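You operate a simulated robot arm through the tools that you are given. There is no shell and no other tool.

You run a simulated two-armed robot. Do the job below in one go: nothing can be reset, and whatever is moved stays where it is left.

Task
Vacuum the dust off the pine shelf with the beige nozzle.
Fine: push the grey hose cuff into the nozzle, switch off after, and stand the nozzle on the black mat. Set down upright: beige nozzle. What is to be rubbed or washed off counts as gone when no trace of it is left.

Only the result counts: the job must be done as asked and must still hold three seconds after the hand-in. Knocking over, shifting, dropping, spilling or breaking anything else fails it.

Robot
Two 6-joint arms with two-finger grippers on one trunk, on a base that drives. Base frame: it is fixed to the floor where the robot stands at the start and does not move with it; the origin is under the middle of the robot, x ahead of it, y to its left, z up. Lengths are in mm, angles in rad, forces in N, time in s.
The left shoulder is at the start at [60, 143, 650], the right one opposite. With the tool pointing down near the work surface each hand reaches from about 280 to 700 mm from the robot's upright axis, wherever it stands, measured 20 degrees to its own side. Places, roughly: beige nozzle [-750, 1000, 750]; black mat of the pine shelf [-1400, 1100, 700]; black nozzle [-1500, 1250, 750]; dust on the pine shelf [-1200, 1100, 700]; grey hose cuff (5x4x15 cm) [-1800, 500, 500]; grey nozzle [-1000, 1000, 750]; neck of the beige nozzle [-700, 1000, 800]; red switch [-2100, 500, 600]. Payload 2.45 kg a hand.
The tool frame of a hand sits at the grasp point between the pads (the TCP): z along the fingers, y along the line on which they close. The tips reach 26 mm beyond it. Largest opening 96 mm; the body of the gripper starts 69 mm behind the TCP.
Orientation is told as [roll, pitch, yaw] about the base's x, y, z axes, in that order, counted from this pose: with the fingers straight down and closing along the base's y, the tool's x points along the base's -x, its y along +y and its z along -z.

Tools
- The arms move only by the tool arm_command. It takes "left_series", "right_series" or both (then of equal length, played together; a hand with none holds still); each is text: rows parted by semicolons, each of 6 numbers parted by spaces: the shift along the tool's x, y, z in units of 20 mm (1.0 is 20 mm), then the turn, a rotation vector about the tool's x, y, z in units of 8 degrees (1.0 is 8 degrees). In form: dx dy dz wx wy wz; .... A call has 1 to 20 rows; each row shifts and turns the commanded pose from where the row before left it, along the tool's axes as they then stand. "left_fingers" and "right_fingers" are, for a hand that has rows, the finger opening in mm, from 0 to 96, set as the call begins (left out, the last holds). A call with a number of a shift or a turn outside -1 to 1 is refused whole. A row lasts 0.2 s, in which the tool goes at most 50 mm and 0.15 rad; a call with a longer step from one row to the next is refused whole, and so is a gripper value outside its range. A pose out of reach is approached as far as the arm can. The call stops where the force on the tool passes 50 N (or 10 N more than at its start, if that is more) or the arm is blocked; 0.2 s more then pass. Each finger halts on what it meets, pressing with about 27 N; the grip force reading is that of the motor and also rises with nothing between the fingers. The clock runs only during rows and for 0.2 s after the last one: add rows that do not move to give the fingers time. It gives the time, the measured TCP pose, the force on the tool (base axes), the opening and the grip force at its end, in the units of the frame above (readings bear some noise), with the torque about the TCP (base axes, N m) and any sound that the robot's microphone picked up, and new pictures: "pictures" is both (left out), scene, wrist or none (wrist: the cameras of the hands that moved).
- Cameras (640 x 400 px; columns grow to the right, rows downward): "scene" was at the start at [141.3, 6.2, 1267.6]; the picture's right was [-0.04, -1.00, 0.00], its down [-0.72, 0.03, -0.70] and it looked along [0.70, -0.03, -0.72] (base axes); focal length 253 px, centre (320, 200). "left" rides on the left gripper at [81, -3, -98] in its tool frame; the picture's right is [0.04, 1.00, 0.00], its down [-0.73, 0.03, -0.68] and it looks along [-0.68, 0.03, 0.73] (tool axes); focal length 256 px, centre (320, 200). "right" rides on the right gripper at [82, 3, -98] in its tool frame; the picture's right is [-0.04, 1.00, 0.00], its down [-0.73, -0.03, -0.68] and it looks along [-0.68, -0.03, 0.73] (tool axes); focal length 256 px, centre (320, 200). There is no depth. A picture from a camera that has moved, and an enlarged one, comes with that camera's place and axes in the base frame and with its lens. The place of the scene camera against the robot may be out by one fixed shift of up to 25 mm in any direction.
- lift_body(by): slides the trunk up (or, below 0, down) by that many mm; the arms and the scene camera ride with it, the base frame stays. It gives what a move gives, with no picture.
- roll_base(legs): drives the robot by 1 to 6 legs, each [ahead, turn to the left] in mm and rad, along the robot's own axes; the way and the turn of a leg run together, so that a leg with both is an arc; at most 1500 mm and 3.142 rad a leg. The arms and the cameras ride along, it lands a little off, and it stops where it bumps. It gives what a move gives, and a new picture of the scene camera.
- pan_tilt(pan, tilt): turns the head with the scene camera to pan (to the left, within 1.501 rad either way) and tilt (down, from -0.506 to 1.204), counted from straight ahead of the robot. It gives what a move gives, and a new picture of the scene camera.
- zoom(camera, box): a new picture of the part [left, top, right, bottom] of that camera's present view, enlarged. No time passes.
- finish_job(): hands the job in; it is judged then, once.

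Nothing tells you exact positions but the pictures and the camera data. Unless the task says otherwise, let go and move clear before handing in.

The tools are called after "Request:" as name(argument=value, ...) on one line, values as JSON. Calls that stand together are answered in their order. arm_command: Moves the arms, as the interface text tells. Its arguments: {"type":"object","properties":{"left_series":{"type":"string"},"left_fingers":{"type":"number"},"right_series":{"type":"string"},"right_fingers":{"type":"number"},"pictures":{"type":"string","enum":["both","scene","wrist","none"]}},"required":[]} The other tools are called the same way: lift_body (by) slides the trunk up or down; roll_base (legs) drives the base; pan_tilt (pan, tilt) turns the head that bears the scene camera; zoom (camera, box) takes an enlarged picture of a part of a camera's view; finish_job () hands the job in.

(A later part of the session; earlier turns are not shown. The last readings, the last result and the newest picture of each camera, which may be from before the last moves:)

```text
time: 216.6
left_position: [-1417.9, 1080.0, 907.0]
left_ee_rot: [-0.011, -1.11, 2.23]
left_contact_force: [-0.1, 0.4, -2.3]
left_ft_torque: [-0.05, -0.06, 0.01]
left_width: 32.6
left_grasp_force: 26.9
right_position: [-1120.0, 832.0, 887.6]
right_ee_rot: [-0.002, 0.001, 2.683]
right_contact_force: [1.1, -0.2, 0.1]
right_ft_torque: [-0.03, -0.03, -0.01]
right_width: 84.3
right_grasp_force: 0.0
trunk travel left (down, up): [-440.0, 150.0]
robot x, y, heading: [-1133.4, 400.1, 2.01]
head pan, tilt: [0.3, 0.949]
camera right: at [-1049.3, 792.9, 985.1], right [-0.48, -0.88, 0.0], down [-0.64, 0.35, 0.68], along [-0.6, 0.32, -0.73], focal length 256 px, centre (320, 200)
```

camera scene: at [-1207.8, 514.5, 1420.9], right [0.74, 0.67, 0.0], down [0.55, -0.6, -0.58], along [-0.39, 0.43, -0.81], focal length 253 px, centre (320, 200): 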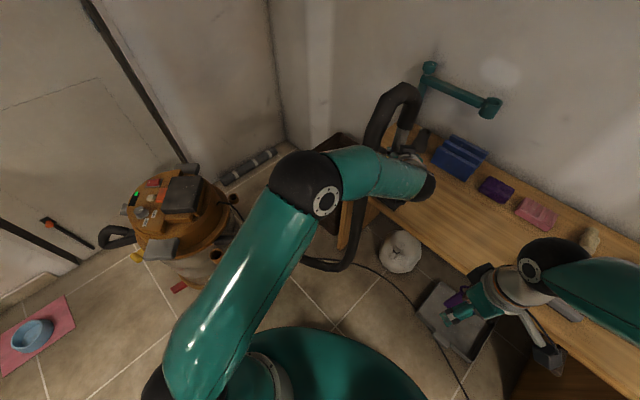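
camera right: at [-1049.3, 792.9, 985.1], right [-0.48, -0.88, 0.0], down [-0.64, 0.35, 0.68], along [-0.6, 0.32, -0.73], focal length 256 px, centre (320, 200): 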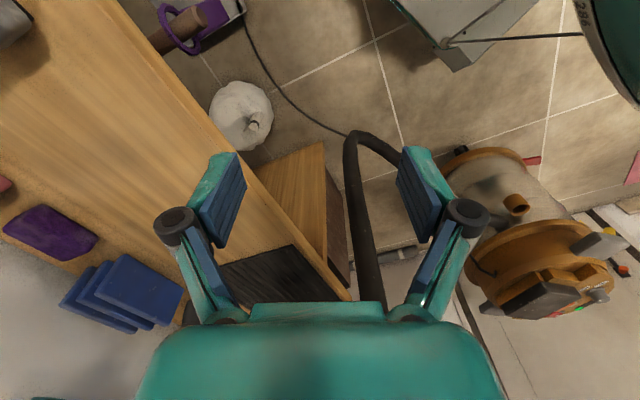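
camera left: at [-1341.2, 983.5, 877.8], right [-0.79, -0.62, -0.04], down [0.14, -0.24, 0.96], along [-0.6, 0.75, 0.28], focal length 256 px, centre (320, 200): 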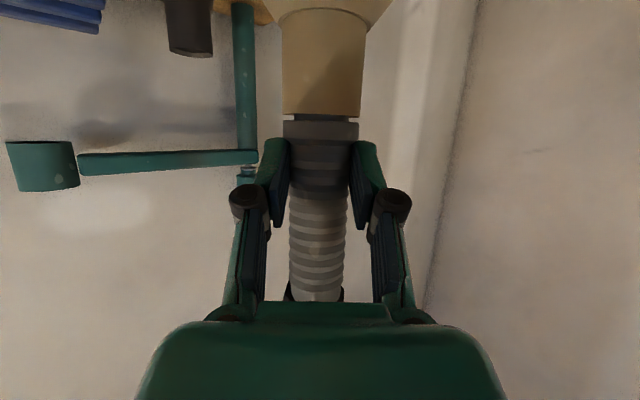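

Request:
arm_command(right_series="-0.66 -0.91 -0.41 0 0 0;-0.66 -0.91 -0.41 0 0 0;-0.66 -0.91 -0.41 0 0 0;-0.66 -0.91 -0.41 0 0 0;-0.66 -0.91 -0.41 0 0 0;-0.66 -0.91 -0.41 0 0 0;-0.66 -0.91 -0.41 0 0 0;-0.66 -0.91 -0.41 0 0 0;0 0 0 0 0 -0.83;0 0 0 0 0 -0.83;0 0 0 0 0 -0.83;0 0 0 0 0 0", pictures="wrist")

Request:
zoom(camera="right", box=[220, 130, 420, 300])

```text
time: 219.2
left_position: [-1418.4, 1080.3, 905.6]
left_ee_rot: [-0.01, -1.111, 2.23]
left_contact_force: [0.4, 0.2, -2.9]
left_ft_torque: [-0.04, -0.04, -0.01]
left_width: 33.0
left_grasp_force: 27.4
right_position: [-1153.2, 1010.1, 952.5]
right_ee_rot: [0.001, -0.001, 3.033]
right_contact_force: [-0.4, -0.1, 0.1]
right_ft_torque: [0.01, 0.0, 0.0]
right_width: 83.7
right_grasp_force: 0.0
trunk travel left (down, up): [-440.0, 150.0]
robot x, y, heading: [-1133.4, 398.1, 2.009]
head pan, tilt: [0.3, 0.949]
camera right: at [-1071.7, 998.2, 1050.3], right [-0.15, -0.99, 0.0], down [-0.73, 0.11, 0.68], along [-0.67, 0.1, -0.73], focal length 256 px, centre (320, 200)
```

right: 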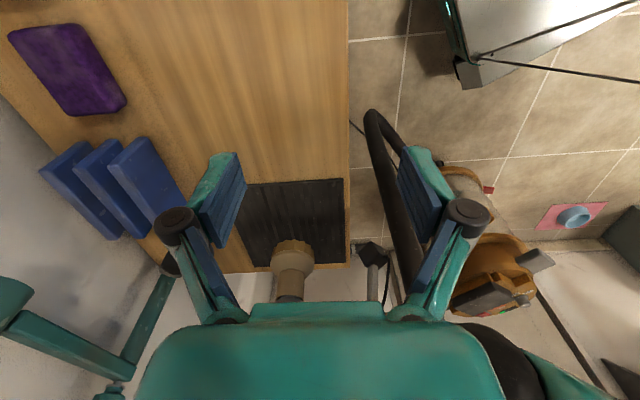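

```text
2.35 times, centred on (320, 215) of right
camera zoom: at [-1071.7, 998.2, 1050.3], right [-0.15, -0.99, 0.0], down [-0.73, 0.11, 0.68], along [-0.67, 0.1, -0.73], focal length 602 px, centre (320, 165)
```

zoom: 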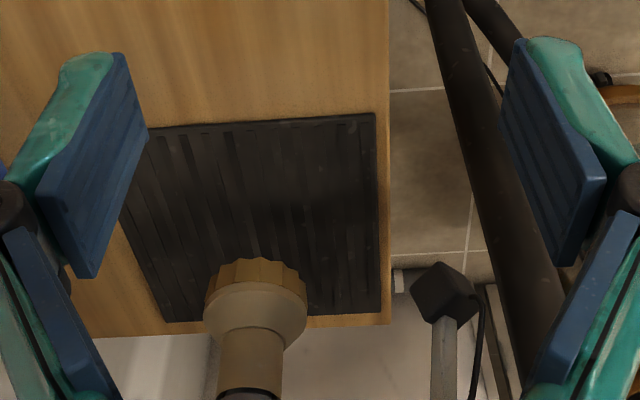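

The bench is clean and the nozzle is above the mat, near its centre. I'll lower it.

Request:
arm_command(left_series="0.448 0 0.2225 0 0 0;0.448 0 0.2225 0 0 0;0.448 0 0.2225 0 0 0;0.448 0 0.2225 0 0 0;0.27 0 0.133 0 0 0;0 0 0 0 0 0", pictures="none")

Request:
arm_command(left_series="0.09 0 0.045 0 0 0;0.09 0 0.045 0 0 0;0 0 0 0 0 0", pictures="none")

Request:
zoom(camera="right", box=[220, 130, 420, 300])

```text
time: 220.6
left_position: [-1419.0, 1080.2, 860.6]
left_ee_rot: [-0.011, -1.112, 2.23]
left_contact_force: [0.0, 0.1, -2.4]
left_ft_torque: [-0.06, -0.01, 0.01]
left_width: 33.0
left_grasp_force: 27.5
right_position: [-1151.3, 1010.9, 953.0]
right_ee_rot: [0.001, -0.001, 3.03]
right_contact_force: [-0.3, 0.0, 0.2]
right_ft_torque: [-0.03, -0.01, 0.02]
right_width: 84.1
right_grasp_force: 0.2
trunk travel left (down, up): [-440.0, 150.0]
robot x, y, heading: [-1135.4, 397.3, 2.015]
head pan, tilt: [0.3, 0.949]
```

```text
time: 221.4
left_position: [-1418.1, 1080.1, 855.7]
left_ee_rot: [-0.011, -1.111, 2.23]
left_contact_force: [0.9, 0.9, -2.8]
left_ft_torque: [-0.1, -0.04, 0.01]
left_width: 32.5
left_grasp_force: 27.0
right_position: [-1150.4, 1009.9, 952.9]
right_ee_rot: [0.0, 0.001, 3.029]
right_contact_force: [-0.7, -0.2, -1.0]
right_ft_torque: [-0.04, -0.01, -0.01]
right_width: 84.3
right_grasp_force: 0.0
trunk travel left (down, up): [-440.0, 150.0]
robot x, y, heading: [-1132.6, 398.1, 2.011]
head pan, tilt: [0.3, 0.949]
```

```text
2.35 times, centred on (320, 215) of right
camera zoom: at [-1071.6, 998.0, 1050.4], right [-0.15, -0.99, 0.0], down [-0.73, 0.11, 0.68], along [-0.67, 0.1, -0.73], focal length 602 px, centre (320, 165)
```

zoom: 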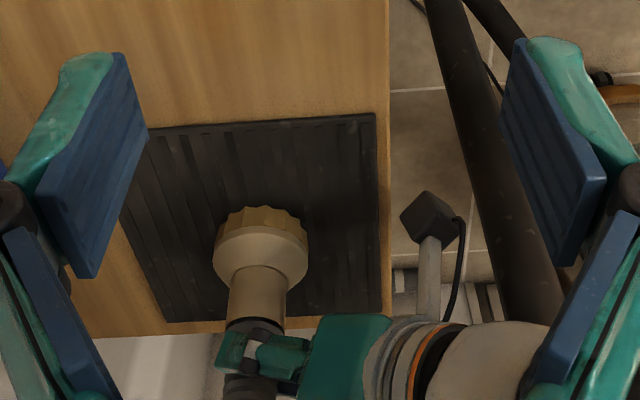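

Request:
arm_command(left_series="0.09 0 0.045 0 0 0;0.09 0 0.045 0 0 0;0 0 0 0 0 0", pictures="none")

Request:
arm_command(left_series="0.09 0 0.045 0 0 0;0 0 0 0 0 0", pictures="none")

Request:
arm_command(left_series="0.09 0 0.045 0 0 0;0 0 0 0 0 0", pictures="none")

```text
time: 222.2
left_position: [-1419.0, 1080.6, 851.8]
left_ee_rot: [-0.01, -1.111, 2.23]
left_contact_force: [0.0, -0.4, -2.4]
left_ft_torque: [-0.05, -0.02, -0.01]
left_width: 32.6
left_grasp_force: 27.0
right_position: [-1151.0, 1010.7, 952.9]
right_ee_rot: [0.0, 0.0, 3.031]
right_contact_force: [-1.1, 0.5, -0.7]
right_ft_torque: [0.01, 0.0, 0.02]
right_width: 83.9
right_grasp_force: 0.1
trunk travel left (down, up): [-440.0, 150.0]
robot x, y, heading: [-1133.7, 401.2, 2.01]
head pan, tilt: [0.3, 0.949]
```

```text
time: 222.8
left_position: [-1418.7, 1078.4, 849.0]
left_ee_rot: [-0.012, -1.111, 2.229]
left_contact_force: [0.0, -0.2, -2.9]
left_ft_torque: [-0.08, -0.06, -0.04]
left_width: 32.7
left_grasp_force: 26.8
right_position: [-1152.0, 1011.1, 953.9]
right_ee_rot: [0.001, -0.002, 3.031]
right_contact_force: [0.2, -0.1, -0.4]
right_ft_torque: [0.0, 0.01, -0.01]
right_width: 84.1
right_grasp_force: 0.1
trunk travel left (down, up): [-440.0, 150.0]
robot x, y, heading: [-1134.0, 399.9, 2.01]
head pan, tilt: [0.3, 0.949]
```

```text
time: 223.4
left_position: [-1418.3, 1080.3, 848.2]
left_ee_rot: [-0.013, -1.111, 2.232]
left_contact_force: [1.4, -1.0, 2.1]
left_ft_torque: [-0.12, -0.1, 0.0]
left_width: 32.8
left_grasp_force: 27.3
right_position: [-1152.4, 1009.6, 952.7]
right_ee_rot: [0.0, 0.0, 3.03]
right_contact_force: [-0.3, 0.3, -0.5]
right_ft_torque: [-0.01, 0.01, 0.02]
right_width: 84.0
right_grasp_force: 0.0
trunk travel left (down, up): [-440.0, 150.0]
robot x, y, heading: [-1133.2, 399.6, 2.012]
head pan, tilt: [0.3, 0.949]
```

Contact with the mat. I'll press the cuff firmly once more to make sure it's seated, then look.

Request:
arm_command(left_series="0.09 0 0.045 0 0 0;0.06 0 0.03 0 0 0;0 0 0 0 0 0", pictures="wrist")

Request:
zoom(camera="left", box=[260, 60, 400, 200])

Request:
zoom(camera="right", box=[260, 180, 360, 280])

```text
time: 224.2
left_position: [-1418.5, 1080.5, 849.2]
left_ee_rot: [-0.016, -1.118, 2.235]
left_contact_force: [2.0, 0.6, 16.6]
left_ft_torque: [-0.15, -0.2, 0.03]
left_width: 32.8
left_grasp_force: 26.6
right_position: [-1151.9, 1009.3, 953.0]
right_ee_rot: [0.0, -0.001, 3.031]
right_contact_force: [-0.5, -0.3, -0.1]
right_ft_torque: [-0.01, 0.0, -0.03]
right_width: 84.0
right_grasp_force: 0.1
trunk travel left (down, up): [-440.0, 150.0]
robot x, y, heading: [-1135.1, 396.1, 2.009]
head pan, tilt: [0.3, 0.949]
camera left: at [-1341.7, 983.8, 819.0], right [-0.78, -0.62, -0.04], down [0.15, -0.25, 0.96], along [-0.6, 0.74, 0.29], focal length 256 px, centre (320, 200)
```

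left: 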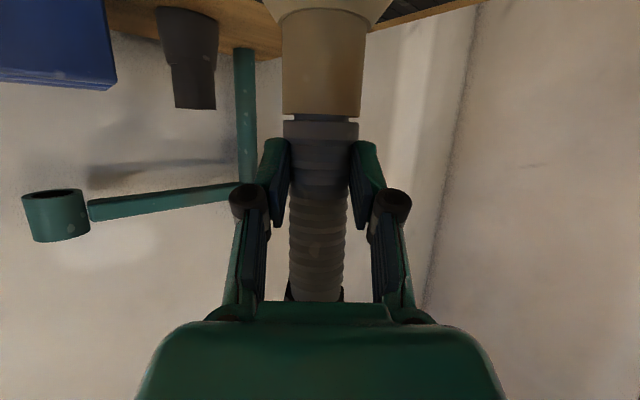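

```text
2.86 times, centred on (330, 130) of left
camera zoom: at [-1341.7, 983.8, 819.0], right [-0.78, -0.62, -0.04], down [0.15, -0.25, 0.96], along [-0.6, 0.74, 0.29], focal length 731 px, centre (291, 400)
```

zoom: 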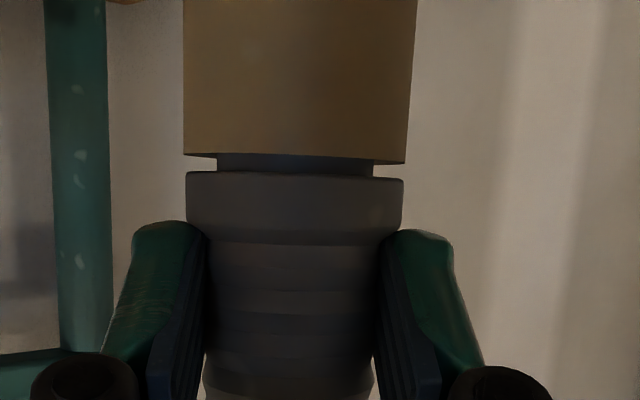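

```text
4.00 times, centred on (310, 230) of right
camera zoom: at [-1070.8, 996.4, 1051.5], right [-0.15, -0.99, 0.0], down [-0.73, 0.11, 0.68], along [-0.67, 0.1, -0.73], focal length 1024 px, centre (360, 80)
```

zoom: 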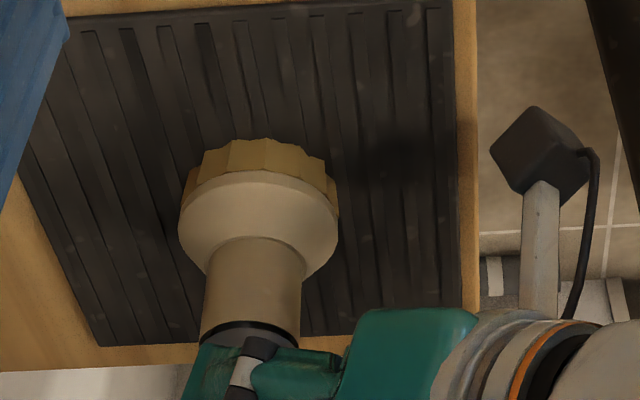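

The cuff is essentially seated (spigot almost fully inside) and the suction worked. I'll relieve the pressure and open the fingers a little to see that it stands by itself.

Request:
arm_command(left_series="-0.09 0 -0.045 0 0 0;0 0 0 0 0 0", pictures="none")

Request:
arm_command(left_series="0 0 0 0 0 0;0 0 0 0 0 0;0 0 0 0 0 0", left_fingers=42, pictures="wrist")

Request:
zoom(camera="right", box=[260, 180, 360, 280])

```text
time: 224.8
left_position: [-1419.1, 1080.6, 849.9]
left_ee_rot: [-0.012, -1.113, 2.232]
left_contact_force: [-1.4, 5.3, 16.7]
left_ft_torque: [0.41, 0.21, -0.03]
left_width: 32.6
left_grasp_force: 27.0
right_position: [-1150.9, 1009.2, 953.6]
right_ee_rot: [-0.001, 0.0, 3.032]
right_contact_force: [0.5, -0.6, -0.8]
right_ft_torque: [-0.01, -0.02, 0.01]
right_width: 84.1
right_grasp_force: 0.1
trunk travel left (down, up): [-440.0, 150.0]
robot x, y, heading: [-1133.3, 398.2, 2.008]
head pan, tilt: [0.3, 0.949]
```

```text
time: 225.6
left_position: [-1417.8, 1079.2, 848.4]
left_ee_rot: [-0.011, -1.113, 2.233]
left_contact_force: [-2.3, 1.8, 14.1]
left_ft_torque: [0.38, -0.07, 0.0]
left_width: 42.2
left_grasp_force: 0.0
right_position: [-1151.0, 1008.5, 954.4]
right_ee_rot: [0.001, 0.001, 3.032]
right_contact_force: [-0.2, 0.0, -0.6]
right_ft_torque: [0.03, 0.01, -0.02]
right_width: 84.3
right_grasp_force: 0.0
trunk travel left (down, up): [-440.0, 150.0]
robot x, y, heading: [-1132.2, 396.9, 2.013]
head pan, tilt: [0.3, 0.949]
camera left: at [-1341.3, 983.2, 818.7], right [-0.78, -0.62, -0.04], down [0.14, -0.25, 0.96], along [-0.6, 0.75, 0.28], focal length 256 px, centre (320, 200)
```

left: 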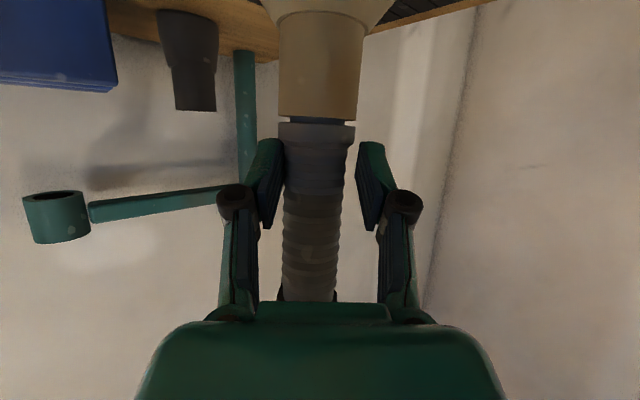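

```text
4.00 times, centred on (310, 230) of right
camera zoom: at [-1071.1, 996.5, 1051.3], right [-0.15, -0.99, 0.0], down [-0.73, 0.11, 0.68], along [-0.67, 0.1, -0.73], focal length 1024 px, centre (360, 80)
```

zoom: 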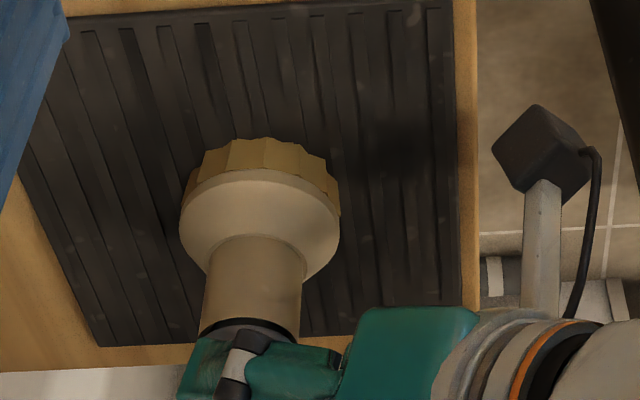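

The fingers still rest on the cuff's collar. I'll rise 2 mm and open further.

Request:
arm_command(left_series="-0.1 0 -0.05 0 0 0;0 0 0 0 0 0", pictures="none")

Request:
arm_command(left_series="0 0 0 0 0 0;0 0 0 0 0 0;0 0 0 0 0 0", left_fingers=60, pictures="wrist")

Request:
zoom(camera="right", box=[260, 180, 360, 280])

```text
time: 226.2
left_position: [-1417.9, 1079.5, 848.9]
left_ee_rot: [-0.008, -1.107, 2.229]
left_contact_force: [-1.3, 0.9, 7.0]
left_ft_torque: [0.2, -0.03, 0.06]
left_width: 42.0
left_grasp_force: 0.0
right_position: [-1151.2, 1009.4, 954.0]
right_ee_rot: [-0.002, 0.0, 3.031]
right_contact_force: [0.2, -0.2, 0.5]
right_ft_torque: [-0.01, 0.0, -0.04]
right_width: 84.3
right_grasp_force: 0.0
trunk travel left (down, up): [-440.0, 150.0]
robot x, y, heading: [-1135.9, 393.0, 2.008]
head pan, tilt: [0.3, 0.949]
```

```text
time: 227.0
left_position: [-1418.9, 1080.3, 847.5]
left_ee_rot: [-0.012, -1.108, 2.228]
left_contact_force: [-0.4, 0.5, 0.1]
left_ft_torque: [0.02, 0.03, 0.0]
left_width: 60.2
left_grasp_force: 0.2
right_position: [-1151.9, 1011.2, 953.2]
right_ee_rot: [0.0, 0.0, 3.03]
right_contact_force: [0.6, 0.3, 0.8]
right_ft_torque: [0.0, 0.0, -0.01]
right_width: 84.1
right_grasp_force: 0.0
trunk travel left (down, up): [-440.0, 150.0]
robot x, y, heading: [-1131.7, 400.3, 2.015]
head pan, tilt: [0.3, 0.949]
camera left: at [-1340.8, 983.5, 819.6], right [-0.79, -0.62, -0.04], down [0.14, -0.24, 0.96], along [-0.6, 0.75, 0.28], focal length 256 px, centre (320, 200)
```

left: 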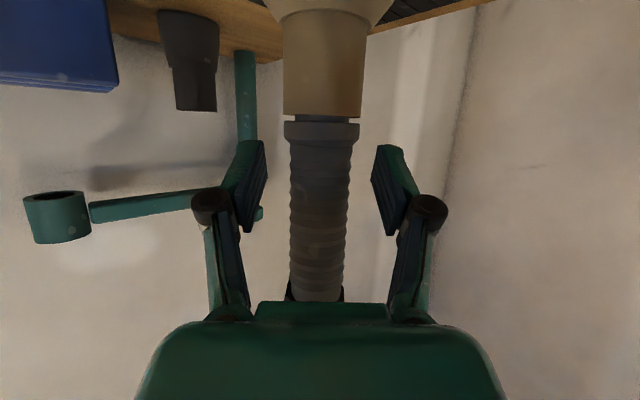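

```text
4.00 times, centred on (310, 230) of right
camera zoom: at [-1071.5, 997.9, 1050.4], right [-0.15, -0.99, 0.0], down [-0.73, 0.11, 0.68], along [-0.67, 0.1, -0.73], focal length 1024 px, centre (360, 80)
```

zoom: 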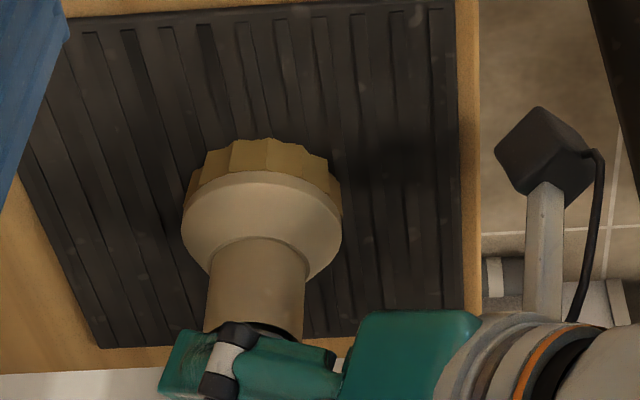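

The assembly stands free and vertical. I'll open fully and withdraw the left hand backward along its axis.

Request:
arm_command(left_series="0 0 0 0 0 0;0 0 -0.5 0 0 0;0 0 -0.8 0 0 0;0 0 -0.8 0 0 0;0 0 -0.8 0 0 0;0 0 -0.8 0 0 0;0 0 -0.8 0 0 0;0 0 -0.8 0 0 0;0 0 -0.8 0 0 0;0 0 0 0 0 0", left_fingers=86, pictures="wrist")

Request:
zoom(camera="right", box=[220, 150, 380, 300])

```text
time: 229.2
left_position: [-1351.4, 993.4, 902.5]
left_ee_rot: [-0.01, -1.111, 2.23]
left_contact_force: [0.4, 0.0, -0.3]
left_ft_torque: [0.02, 0.0, -0.03]
left_width: 86.0
left_grasp_force: 0.0
right_position: [-1151.3, 1010.3, 953.7]
right_ee_rot: [0.001, 0.0, 3.031]
right_contact_force: [1.0, -0.2, 0.2]
right_ft_torque: [0.02, -0.02, 0.02]
right_width: 84.0
right_grasp_force: 0.1
trunk travel left (down, up): [-440.0, 150.0]
robot x, y, heading: [-1132.1, 397.1, 2.006]
head pan, tilt: [0.3, 0.949]
camera left: at [-1275.4, 897.0, 874.2], right [-0.78, -0.62, -0.04], down [0.14, -0.25, 0.96], along [-0.6, 0.75, 0.28], focal length 256 px, centre (320, 200)
```

left: 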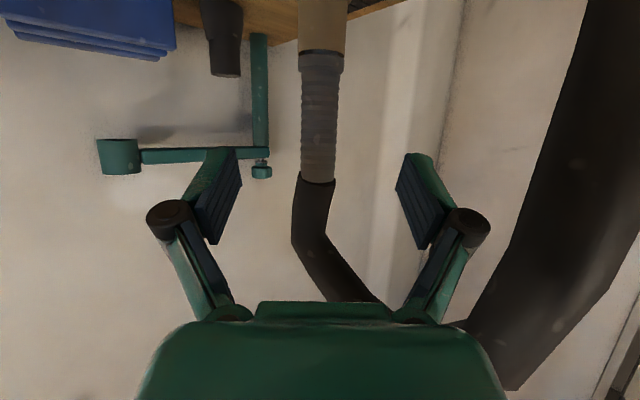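

```text
2.67 times, centred on (300, 225) of right
camera zoom: at [-1071.5, 997.8, 1050.5], right [-0.15, -0.99, 0.0], down [-0.73, 0.11, 0.68], along [-0.67, 0.1, -0.73], focal length 683 px, centre (373, 133)
```

zoom: 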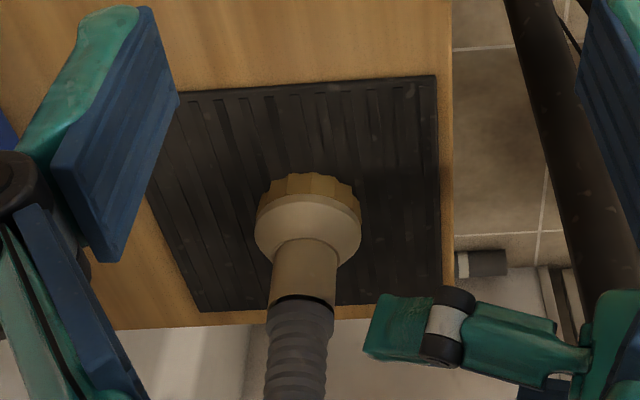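

The nozzle with the cuff stands upright by itself on the mat. Now I bring the left hand back to vertical and retract it, then the right hand, before going to switch off.

Request:
arm_command(left_series="0 0 -0.5 0 0 0;0 0 0 0 1 0;0 0 0 0 1 0;0 0 0 0 1 0;0 0 0 0 1 0;0 0 0 0 1 0;0 0 0 0 1 0;0 0 0 0 1 0;0 0 0 0 0.95 0;0.8 0 0 0 0 0;0.8 0 0 0 0 0;0.8 0 0 0 0 0;0.8 0 0 0 0 0;0.8 0 0 0 0 0;0.8 0 0 0 0 0;0.8 0 0 0 0 0;0.8 0 0 0 0 0;0 0 0 0 0 0", pictures="none")

Request:
arm_command(right_series="0.7 0.7 0 0 0 0.8;0.7 0.7 0 0 0 0.8;0.7 0.7 0 0 0 0.8;0.7 0.7 0 0 0 0.8;0.6 0.7 0 0 0 0.8;0.5 0.7 0 0 0 0.8;0.5 0.7 0 0 0 0.8;0.5 0.7 0 0 0 0.8;0 0 0 0 0 0", pictures="wrist")

```text
time: 231.1
left_position: [-1336.2, 988.0, 902.5]
left_ee_rot: [0.006, -0.094, 2.21]
left_contact_force: [1.7, 3.6, -5.1]
left_ft_torque: [-0.3, 0.19, 0.05]
left_width: 86.0
left_grasp_force: 0.0
left hand out of reach, approached as far as the arm can: row 9
right_position: [-1142.9, 1014.2, 953.4]
right_ee_rot: [0.003, -0.003, 3.028]
right_contact_force: [0.6, -0.7, -1.1]
right_ft_torque: [0.05, 0.05, 0.01]
right_width: 84.1
right_grasp_force: 0.0
trunk travel left (down, up): [-440.0, 150.0]
robot x, y, heading: [-1130.0, 399.0, 2.007]
head pan, tilt: [0.3, 0.949]
stopped in row 9 (left hand): the arm was blocked; the commanded pose is now the measured one
```

```text
time: 233.1
left_position: [-1347.6, 984.0, 907.0]
left_ee_rot: [-0.003, -0.096, 2.216]
left_contact_force: [-0.4, -0.8, -0.2]
left_ft_torque: [0.0, 0.0, 0.01]
left_width: 86.1
left_grasp_force: 0.1
right_position: [-1118.8, 872.2, 955.1]
right_ee_rot: [0.001, 0.0, 2.137]
right_contact_force: [0.6, 0.1, -0.2]
right_ft_torque: [0.02, 0.03, 0.01]
right_width: 83.8
right_grasp_force: 0.0
trunk travel left (down, up): [-440.0, 150.0]
robot x, y, heading: [-1128.8, 397.0, 2.011]
head pan, tilt: [0.3, 0.949]
camera right: at [-1077.8, 801.1, 1051.4], right [-0.87, -0.5, 0.0], down [-0.37, 0.64, 0.68], along [-0.34, 0.59, -0.73], focal length 256 px, centre (320, 200)
```

right: 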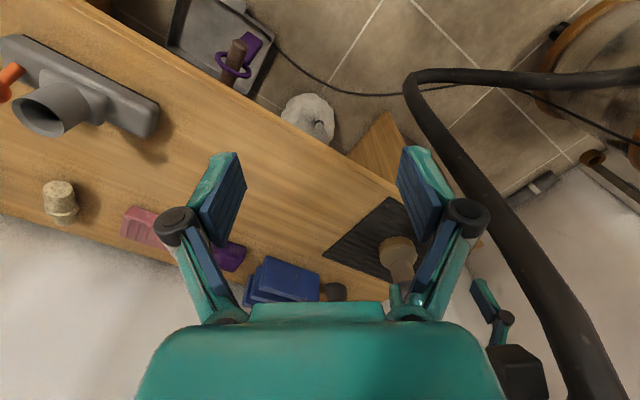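

The bench is clean everywhere in this view and the nozzle stands on the mat. I'll retract the left hand now.

Request:
arm_command(left_series="0.8 0 0 0 0 0;0.8 0 0 0 0 0;0.8 0 0 0 0 0;0.8 0 0 0 0 0;0.8 0 0 0 0 0;0.8 0 0 0 0 0;0.8 0 0 0 0 0;0.8 0 0 0 0 0;0 0 0 0 0.65 0;0 0 0 0 0 0", pictures="scene")

Request:
zoom(camera="right", box=[140, 80, 420, 300])

```text
time: 235.3
left_position: [-1271.4, 881.7, 895.6]
left_ee_rot: [-0.003, -0.004, 2.217]
left_contact_force: [0.9, -0.4, -0.2]
left_ft_torque: [0.0, 0.03, -0.03]
left_width: 86.2
left_grasp_force: 0.0
right_position: [-1118.6, 872.1, 955.2]
right_ee_rot: [0.0, -0.001, 2.139]
right_contact_force: [0.7, -0.1, 0.1]
right_ft_torque: [-0.02, 0.02, -0.03]
right_width: 84.1
right_grasp_force: 0.0
trunk travel left (down, up): [-440.0, 150.0]
robot x, y, heading: [-1133.9, 397.6, 2.01]
head pan, tilt: [0.3, 0.949]
camera scene: at [-1208.5, 515.0, 1421.1], right [0.74, 0.67, 0.0], down [0.55, -0.6, -0.58], along [-0.39, 0.43, -0.81], focal length 253 px, centre (320, 200)
```

scene: 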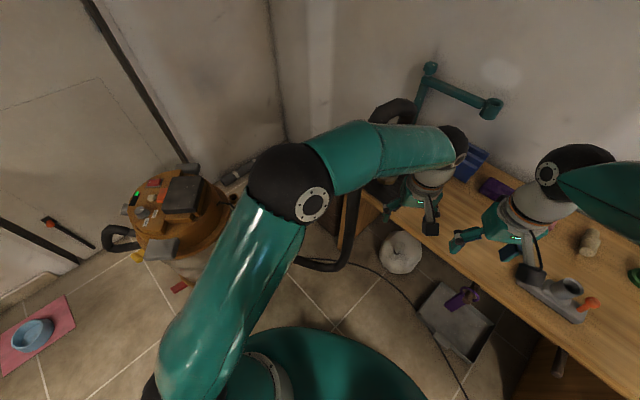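

```text
1.82 times, centred on (280, 190) of right
camera zoom: at [-1077.4, 800.8, 1051.7], right [-0.86, -0.5, 0.0], down [-0.37, 0.63, 0.68], along [-0.34, 0.59, -0.73], focal length 465 px, centre (393, 218)
```

zoom: 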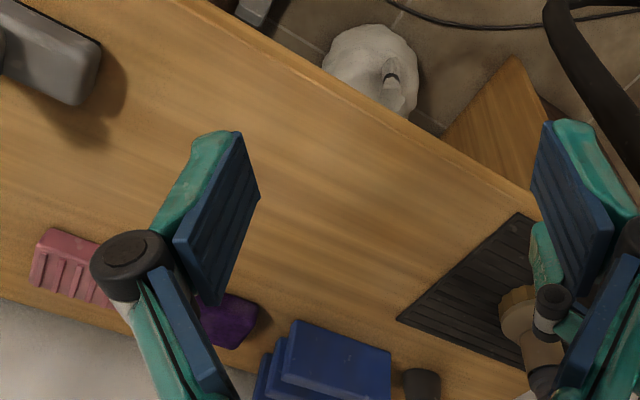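

Everything is clean. Now I drive back toward the vacuum to switch it off.

Request:
roll_base(legs=[[0, 0.66], [375, 0]])

Request:
roll_base(legs=[[0, 0.41]])

```text
time: 239.7
left_position: [-1872.3, 874.6, 894.4]
left_ee_rot: [-0.001, -0.003, 2.868]
left_contact_force: [-0.3, 0.2, -0.4]
left_ft_torque: [-0.02, -0.05, -0.02]
left_width: 86.0
left_grasp_force: 0.1
right_position: [-1746.0, 960.6, 954.2]
right_ee_rot: [-0.001, 0.003, 2.787]
right_contact_force: [-0.8, -0.1, -0.4]
right_ft_torque: [0.0, -0.04, 0.03]
right_width: 84.4
right_grasp_force: 0.1
trunk travel left (down, up): [-440.0, 150.0]
robot x, y, heading: [-1463.0, 582.3, 2.663]
head pan, tilt: [0.3, 0.949]
camera scene: at [-1591.1, 633.6, 1420.8], right [0.18, 0.98, 0.0], down [0.8, -0.15, -0.58], along [-0.57, 0.1, -0.81], focal length 253 px, centre (320, 200)
```

scene: 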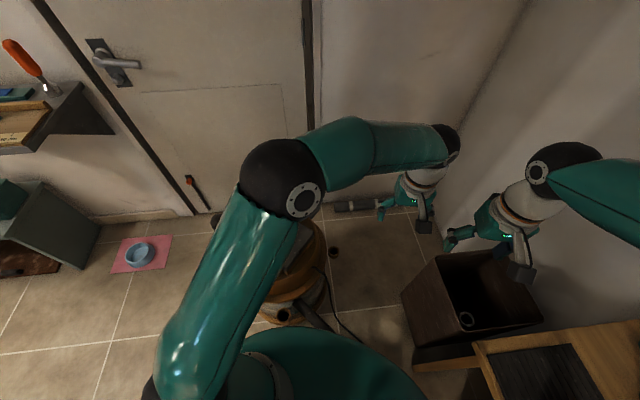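

```text
time: 241.4
left_position: [-1954.5, 692.7, 895.0]
left_ee_rot: [-0.001, -0.004, -3.017]
left_contact_force: [-0.1, -0.6, 0.0]
left_ft_torque: [-0.01, -0.04, -0.02]
left_width: 85.8
left_grasp_force: 0.1
right_position: [-1868.6, 820.0, 954.3]
right_ee_rot: [0.0, 0.002, -3.095]
right_contact_force: [-0.2, -0.3, -0.3]
right_ft_torque: [0.03, -0.02, -0.03]
right_width: 83.9
right_grasp_force: 0.0
trunk travel left (down, up): [-440.0, 150.0]
robot x, y, heading: [-1464.4, 603.4, 3.06]
head pan, tilt: [0.3, 0.949]
camera scene: at [-1595.0, 599.0, 1420.9], right [-0.22, 0.98, 0.0], down [0.79, 0.18, -0.58], along [-0.57, -0.13, -0.81], focal length 253 px, centre (320, 200)
```

scene: 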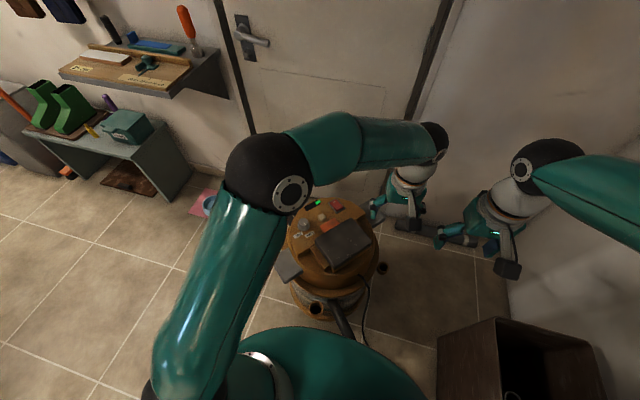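

Let me check that the nozzle still stands on the mat, and look at the vacuum.

Request:
pan_tilt(pan=-1.4, tilt=0.9)

Request:
arm_command(left_series="0 0 0 0 0 0", pictures="wrist")

```text
time: 243.2
left_position: [-1953.3, 692.7, 895.5]
left_ee_rot: [-0.001, -0.004, -3.018]
left_contact_force: [-0.1, 0.5, -0.3]
left_ft_torque: [-0.04, 0.04, 0.02]
left_width: 86.1
left_grasp_force: 0.1
right_position: [-1869.6, 820.0, 955.2]
right_ee_rot: [0.0, 0.001, -3.097]
right_contact_force: [0.0, -0.5, 0.6]
right_ft_torque: [0.01, 0.04, -0.04]
right_width: 84.0
right_grasp_force: 0.1
trunk travel left (down, up): [-440.0, 150.0]
robot x, y, heading: [-1459.8, 600.1, 3.057]
head pan, tilt: [-1.4, 0.901]
camera scene: at [-1530.3, 690.0, 1424.7], right [1.0, 0.09, 0.0], down [0.07, -0.78, -0.62], along [-0.06, 0.62, -0.78], focal length 253 px, centre (320, 200)
```

scene: 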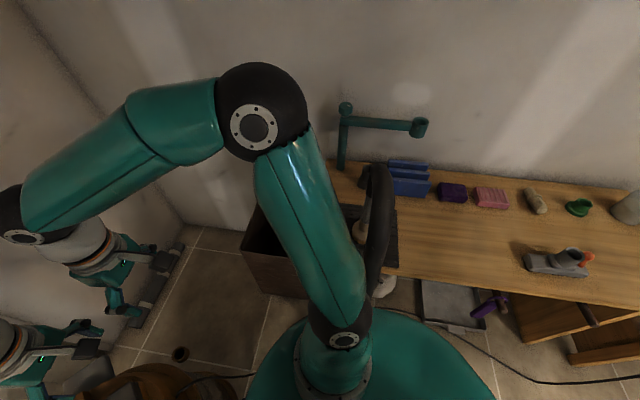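

```text
time: 243.6
left_position: [-1954.4, 692.7, 897.0]
left_ee_rot: [-0.003, -0.005, -3.018]
left_contact_force: [-0.1, 0.5, -0.3]
left_ft_torque: [0.01, -0.01, -0.01]
left_width: 85.8
left_grasp_force: 0.1
right_position: [-1868.4, 821.6, 954.2]
right_ee_rot: [0.0, 0.002, -3.096]
right_contact_force: [-0.3, -0.1, 0.0]
right_ft_torque: [-0.04, 0.02, 0.02]
right_width: 84.0
right_grasp_force: 0.0
trunk travel left (down, up): [-440.0, 150.0]
robot x, y, heading: [-1461.1, 598.1, 3.056]
head pan, tilt: [-1.4, 0.901]
camera left: at [-1873.7, 706.2, 994.3], right [0.16, -0.99, 0.0], down [-0.72, -0.12, 0.68], along [-0.67, -0.11, -0.73], focal length 256 px, centre (320, 200)
```

left: 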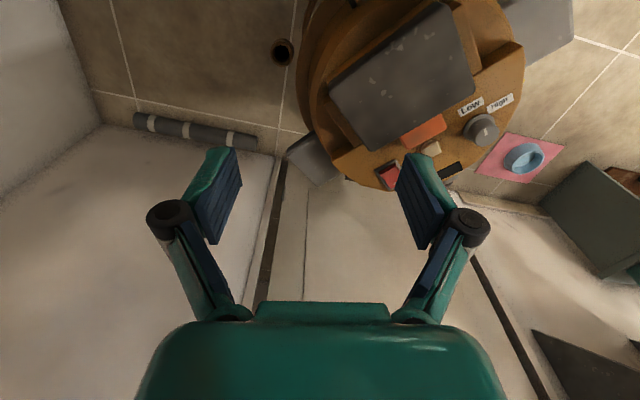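

The nozzle still stands with the hose attached. I'll lower the trunk and move the left hand over the switch.

Request:
lift_body(by=-115)

Request:
arm_command(left_series="-0.9 0.7 0 0 0 0;-0.9 0.7 0 0 0 0;-0.9 0.7 0 0 0 0;-0.9 0.7 0 0 0 0;-0.9 0.7 0 0 0 0;-0.9 0.7 0 0 0 0;-0.9 0.7 0 0 0 0;-0.9 0.7 0 0 0 0;-0.9 0.7 0 0 0 0;0 0 0 0 0 0", pictures="wrist")

Request:
zoom(camera="left", box=[230, 40, 410, 180])

```text
time: 245.0
left_position: [-1953.3, 691.9, 779.9]
left_ee_rot: [-0.001, -0.005, -3.017]
left_contact_force: [-0.4, -0.4, 0.0]
left_ft_torque: [-0.01, 0.03, -0.01]
left_width: 86.1
left_grasp_force: 0.1
right_position: [-1869.1, 819.9, 839.5]
right_ee_rot: [-0.001, -0.002, -3.097]
right_contact_force: [-0.1, -0.4, 0.5]
right_ft_torque: [0.01, 0.0, 0.0]
right_width: 83.9
right_grasp_force: 0.0
trunk travel left (down, up): [-325.0, 265.0]
robot x, y, heading: [-1462.2, 601.1, 3.063]
head pan, tilt: [-1.4, 0.901]
```

```text
time: 247.2
left_position: [-2098.8, 547.2, 781.1]
left_ee_rot: [0.0, -0.004, -3.016]
left_contact_force: [-0.1, 0.1, 0.2]
left_ft_torque: [-0.02, 0.02, -0.01]
left_width: 85.9
left_grasp_force: 0.0
right_position: [-1868.3, 819.8, 840.4]
right_ee_rot: [0.0, 0.0, -3.097]
right_contact_force: [-0.4, -0.3, 0.0]
right_ft_torque: [0.02, 0.0, 0.03]
right_width: 84.3
right_grasp_force: 0.0
trunk travel left (down, up): [-325.0, 265.0]
robot x, y, heading: [-1462.9, 602.6, 3.058]
head pan, tilt: [-1.4, 0.901]
camera left: at [-2018.0, 560.9, 879.1], right [0.16, -0.99, 0.0], down [-0.72, -0.12, 0.68], along [-0.67, -0.11, -0.73], focal length 256 px, centre (320, 200)
```

left: 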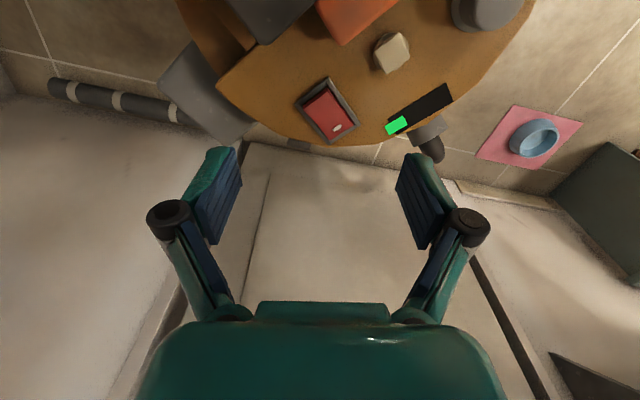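

```text
2.86 times, centred on (320, 110) of left
camera zoom: at [-2018.0, 560.9, 879.1], right [0.16, -0.99, 0.0], down [-0.72, -0.12, 0.68], along [-0.67, -0.11, -0.73], focal length 731 px, centre (320, 457)
```

zoom: 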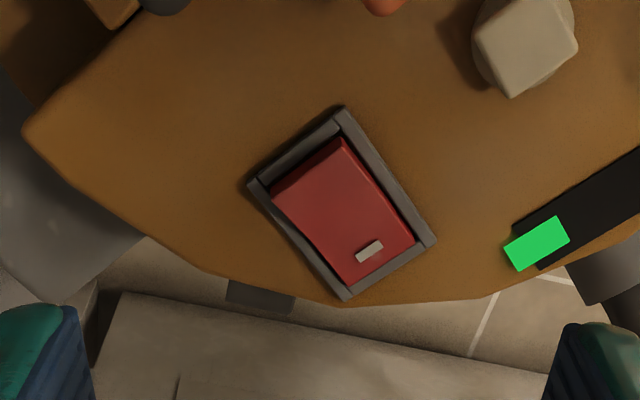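

I see the rocker clearly; the raised unmarked end is at (-2112, 548). I'll close the fingers and lower onto it.

Request:
arm_command(left_series="-0.66 -0.05 0 0 0 0;0 0 0.5 0 0 0;0 0 0.9 0 0 0;0 0 0.9 0 0 0;0 0 0.9 0 0 0;0 0 0.9 0 0 0;0 0 0.7 0 0 0;0 0 0 0 0 0", left_fingers=0, pictures="wrist")

Request:
arm_command(left_series="0 0 0.2 0 0 0;0 0 0.2 0 0 0", pictures="none")

Request:
arm_command(left_series="0 0 0.15 0 0 0;0 0 0.15 0 0 0", pictures="wrist")

```text
time: 249.0
left_position: [-2113.7, 546.2, 686.0]
left_ee_rot: [-0.002, -0.004, -3.018]
left_contact_force: [0.0, -0.8, 0.2]
left_ft_torque: [0.0, 0.01, 0.01]
left_width: 0.1
left_grasp_force: 27.0
right_position: [-1869.0, 820.4, 839.1]
right_ee_rot: [0.0, -0.001, -3.097]
right_contact_force: [0.0, 0.7, 0.5]
right_ft_torque: [-0.04, 0.01, -0.03]
right_width: 83.7
right_grasp_force: 0.1
trunk travel left (down, up): [-325.0, 265.0]
robot x, y, heading: [-1463.3, 599.3, 3.061]
head pan, tilt: [-1.4, 0.901]
camera left: at [-2033.1, 560.2, 783.9], right [0.16, -0.99, 0.0], down [-0.72, -0.12, 0.68], along [-0.67, -0.11, -0.73], focal length 256 px, centre (320, 200)
```

left: 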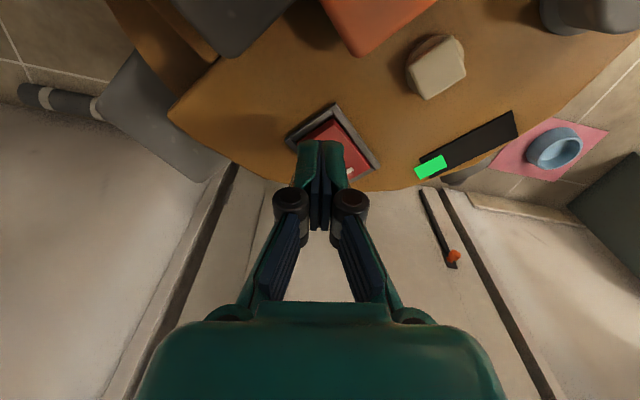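

```text
time: 249.6
left_position: [-2112.0, 545.0, 677.0]
left_ee_rot: [-0.004, -0.006, -3.018]
left_contact_force: [-0.1, -0.1, 0.2]
left_ft_torque: [0.01, -0.01, 0.01]
left_width: 0.0
left_grasp_force: 27.0
right_position: [-1870.2, 819.1, 840.9]
right_ee_rot: [0.001, 0.002, -3.096]
right_contact_force: [-0.3, 0.4, -0.8]
right_ft_torque: [0.0, 0.01, 0.01]
right_width: 83.9
right_grasp_force: 0.1
trunk travel left (down, up): [-325.0, 265.0]
robot x, y, heading: [-1460.2, 600.8, 3.057]
head pan, tilt: [-1.4, 0.901]
```

```text
time: 250.2
left_position: [-2112.5, 546.7, 671.8]
left_ee_rot: [-0.001, -0.006, -3.017]
left_contact_force: [-0.2, 0.0, 0.0]
left_ft_torque: [-0.01, -0.05, 0.01]
left_width: 0.0
left_grasp_force: 27.2
right_position: [-1869.0, 819.7, 840.3]
right_ee_rot: [-0.001, 0.001, -3.096]
right_contact_force: [-0.3, 0.8, 0.4]
right_ft_torque: [0.0, -0.01, 0.02]
right_width: 84.0
right_grasp_force: 0.0
trunk travel left (down, up): [-325.0, 265.0]
robot x, y, heading: [-1462.9, 599.7, 3.06]
head pan, tilt: [-1.4, 0.901]
camera left: at [-2032.6, 560.2, 769.3], right [0.16, -0.99, 0.0], down [-0.72, -0.12, 0.68], along [-0.67, -0.11, -0.73], focal length 256 px, centre (320, 200)
```

left: 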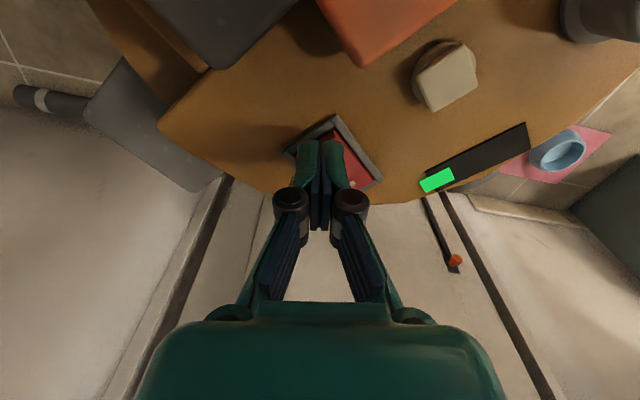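

Request:
arm_command(left_series="0 0 0.15 0 0 0;0 0 0.1 0 0 0", pictures="none")

Request:
arm_command(left_series="0 0 0.1 0 0 0;0 0 0 0 0 0", pictures="wrist")

```text
time: 250.8
left_position: [-2111.9, 548.1, 666.1]
left_ee_rot: [-0.002, -0.004, -3.015]
left_contact_force: [0.0, 0.1, 0.4]
left_ft_torque: [-0.01, 0.0, -0.01]
left_width: 0.0
left_grasp_force: 27.1
right_position: [-1869.4, 820.2, 839.1]
right_ee_rot: [0.0, -0.001, -3.096]
right_contact_force: [0.4, -0.4, 0.5]
right_ft_torque: [-0.03, -0.02, 0.0]
right_width: 84.1
right_grasp_force: 0.0
trunk travel left (down, up): [-325.0, 265.0]
robot x, y, heading: [-1462.6, 598.8, 3.06]
head pan, tilt: [-1.4, 0.901]
```

```text
time: 251.4
left_position: [-2111.5, 546.7, 665.6]
left_ee_rot: [-0.001, -0.005, -3.018]
left_contact_force: [-0.2, 0.3, 1.1]
left_ft_torque: [-0.02, 0.0, 0.01]
left_width: 0.0
left_grasp_force: 26.6
right_position: [-1869.1, 820.0, 840.0]
right_ee_rot: [0.001, -0.001, -3.096]
right_contact_force: [-0.7, 0.1, -0.3]
right_ft_torque: [0.0, 0.02, -0.02]
right_width: 84.1
right_grasp_force: 0.0
trunk travel left (down, up): [-325.0, 265.0]
robot x, y, heading: [-1464.7, 601.5, 3.056]
head pan, tilt: [-1.4, 0.901]
camera left: at [-2031.9, 560.3, 762.6], right [0.16, -0.99, 0.0], down [-0.72, -0.12, 0.68], along [-0.67, -0.11, -0.73], focal length 256 px, centre (320, 200)
```

left: 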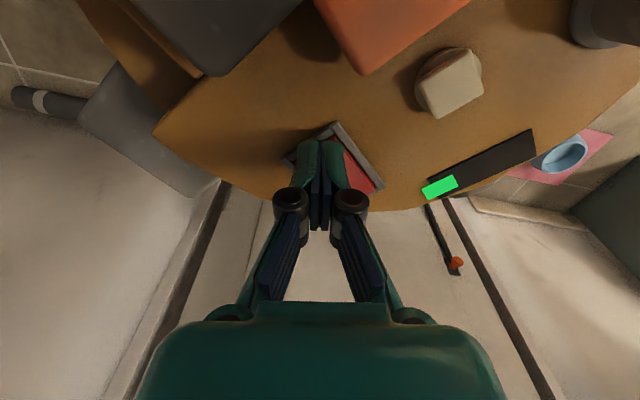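

Just touching now (1 N). I press a little further.

Request:
arm_command(left_series="0 0 0.1 0 0 0;0 0 0.05 0 0 0", pictures="wrist")

```text
time: 252.0
left_position: [-2112.3, 546.8, 663.5]
left_ee_rot: [-0.001, -0.005, -3.015]
left_contact_force: [2.5, -1.6, 6.1]
left_ft_torque: [-0.08, 0.02, 0.04]
left_width: 0.0
left_grasp_force: 26.5
right_position: [-1868.4, 820.8, 841.5]
right_ee_rot: [0.0, 0.001, -3.095]
right_contact_force: [1.7, 0.5, 0.2]
right_ft_torque: [-0.04, -0.01, 0.05]
right_width: 84.2
right_grasp_force: 0.1
trunk travel left (down, up): [-325.0, 265.0]
robot x, y, heading: [-1463.8, 600.9, 3.058]
head pan, tilt: [-1.4, 0.901]
camera left: at [-2031.9, 560.2, 760.8], right [0.16, -0.99, 0.0], down [-0.72, -0.12, 0.68], along [-0.67, -0.11, -0.73], focal length 256 px, centre (320, 200)
```

left: 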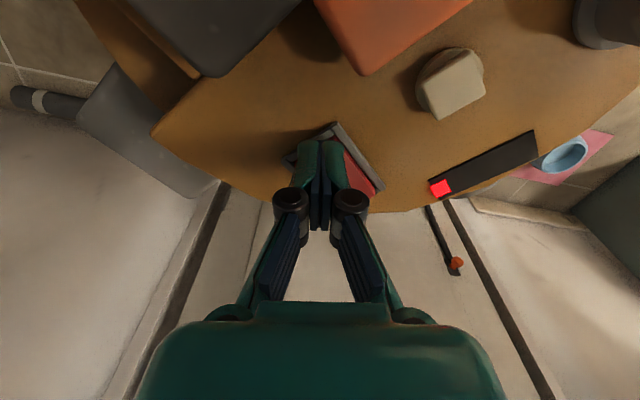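

The indicator turned red. I'll lift off and check that it goes dark.

Request:
arm_command(left_series="0 0 -0.5 0 0 0;0 0 -1 0 0 0;0 0 -1 0 0 0;0 0 -1 0 0 0;0 0 -1 0 0 0;0 0 -1 0 0 0;0 0 0 0 0 0", pictures="wrist")

Request:
zoom(camera="left", box=[230, 40, 490, 220])

```text
time: 253.6
left_position: [-2111.1, 546.1, 772.1]
left_ee_rot: [-0.002, -0.004, -3.018]
left_contact_force: [0.6, 0.4, 0.0]
left_ft_torque: [-0.02, 0.01, 0.0]
left_width: 0.2
left_grasp_force: 26.4
right_position: [-1869.0, 821.7, 839.5]
right_ee_rot: [-0.001, -0.001, -3.097]
right_contact_force: [-0.2, -0.3, -0.2]
right_ft_torque: [-0.02, -0.05, -0.02]
right_width: 84.1
right_grasp_force: 0.1
trunk travel left (down, up): [-325.0, 265.0]
robot x, y, heading: [-1465.8, 596.7, 3.06]
head pan, tilt: [-1.4, 0.901]
camera left: at [-2030.8, 559.0, 870.2], right [0.16, -0.99, 0.0], down [-0.72, -0.12, 0.68], along [-0.67, -0.11, -0.73], focal length 256 px, centre (320, 200)
```

left: 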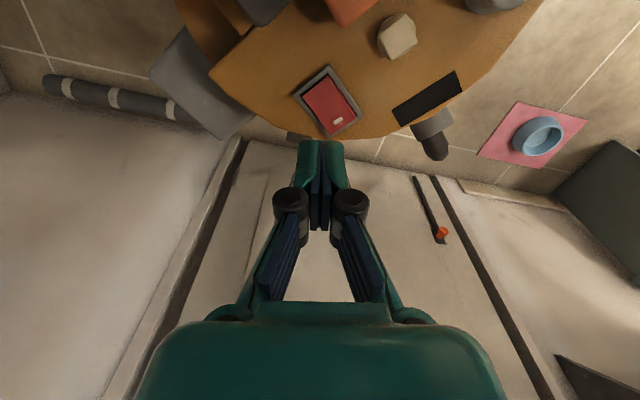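

```text
2.22 times, centred on (360, 130) of left
camera zoom: at [-2030.8, 559.0, 870.2], right [0.16, -0.99, 0.0], down [-0.72, -0.12, 0.68], along [-0.67, -0.11, -0.73], focal length 569 px, centre (231, 356)
```

zoom: 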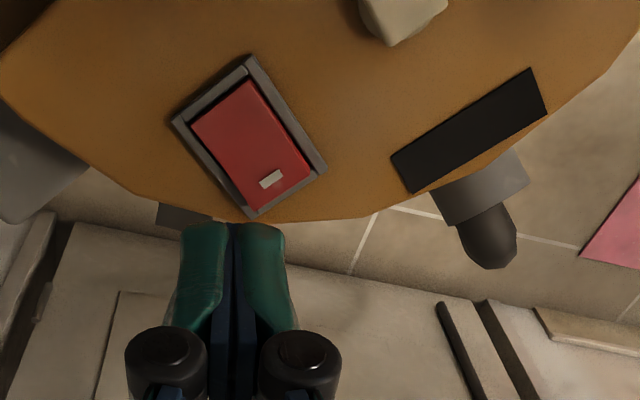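

The display is dark and the rocker is in the off position: the vacuum is switched off. I'll back away and do a final check of the bench and nozzle.

Request:
roll_base(legs=[[-300, 0]])

Request:
pan_tilt(pan=-1.2, tilt=0.7)

```text
time: 255.7
left_position: [-1811.1, 518.1, 772.8]
left_ee_rot: [-0.003, -0.006, -3.01]
left_contact_force: [0.5, 0.3, 0.5]
left_ft_torque: [0.0, 0.03, 0.01]
left_width: 0.1
left_grasp_force: 27.0
right_position: [-1571.2, 792.1, 840.1]
right_ee_rot: [0.0, -0.001, -3.088]
right_contact_force: [0.1, 0.0, -0.5]
right_ft_torque: [-0.03, -0.01, 0.01]
right_width: 83.7
right_grasp_force: 0.0
trunk travel left (down, up): [-325.0, 265.0]
robot x, y, heading: [-1164.1, 578.2, 3.071]
head pan, tilt: [-1.4, 0.901]
camera scene: at [-1231.0, 665.7, 1309.7], right [1.0, 0.1, 0.0], down [0.08, -0.78, -0.62], along [-0.06, 0.62, -0.78], focal length 253 px, centre (320, 200)
```

scene: 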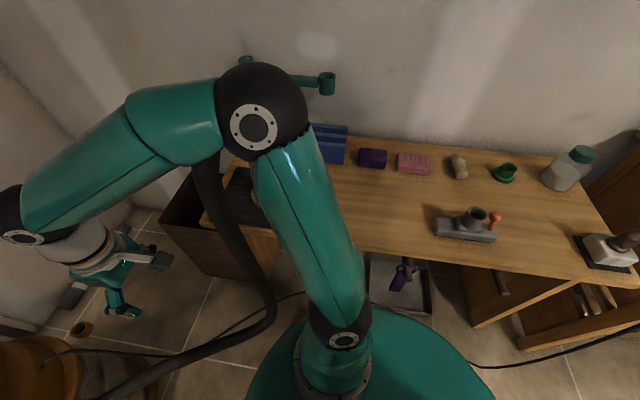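

```text
time: 256.4
left_position: [-1812.2, 518.4, 772.6]
left_ee_rot: [-0.002, -0.004, -3.012]
left_contact_force: [-0.8, -0.5, -0.4]
left_ft_torque: [0.02, 0.04, 0.04]
left_width: 0.1
left_grasp_force: 26.6
right_position: [-1570.8, 794.0, 841.4]
right_ee_rot: [-0.001, -0.001, -3.089]
right_contact_force: [-0.5, -0.2, -0.1]
right_ft_torque: [-0.03, 0.0, -0.02]
right_width: 83.8
right_grasp_force: 0.1
trunk travel left (down, up): [-325.0, 265.0]
robot x, y, heading: [-1163.0, 572.4, 3.066]
head pan, tilt: [-1.201, 0.7]
camera scene: at [-1249.0, 671.9, 1325.7], right [0.96, 0.29, 0.0], down [0.19, -0.62, -0.76], along [-0.22, 0.73, -0.64], focal length 253 px, centre (320, 200)
```

scene: 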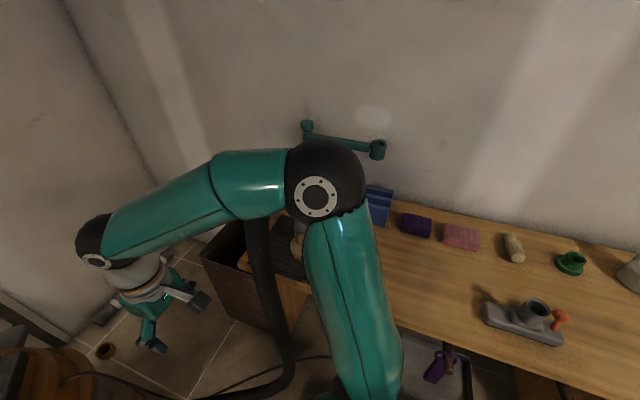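

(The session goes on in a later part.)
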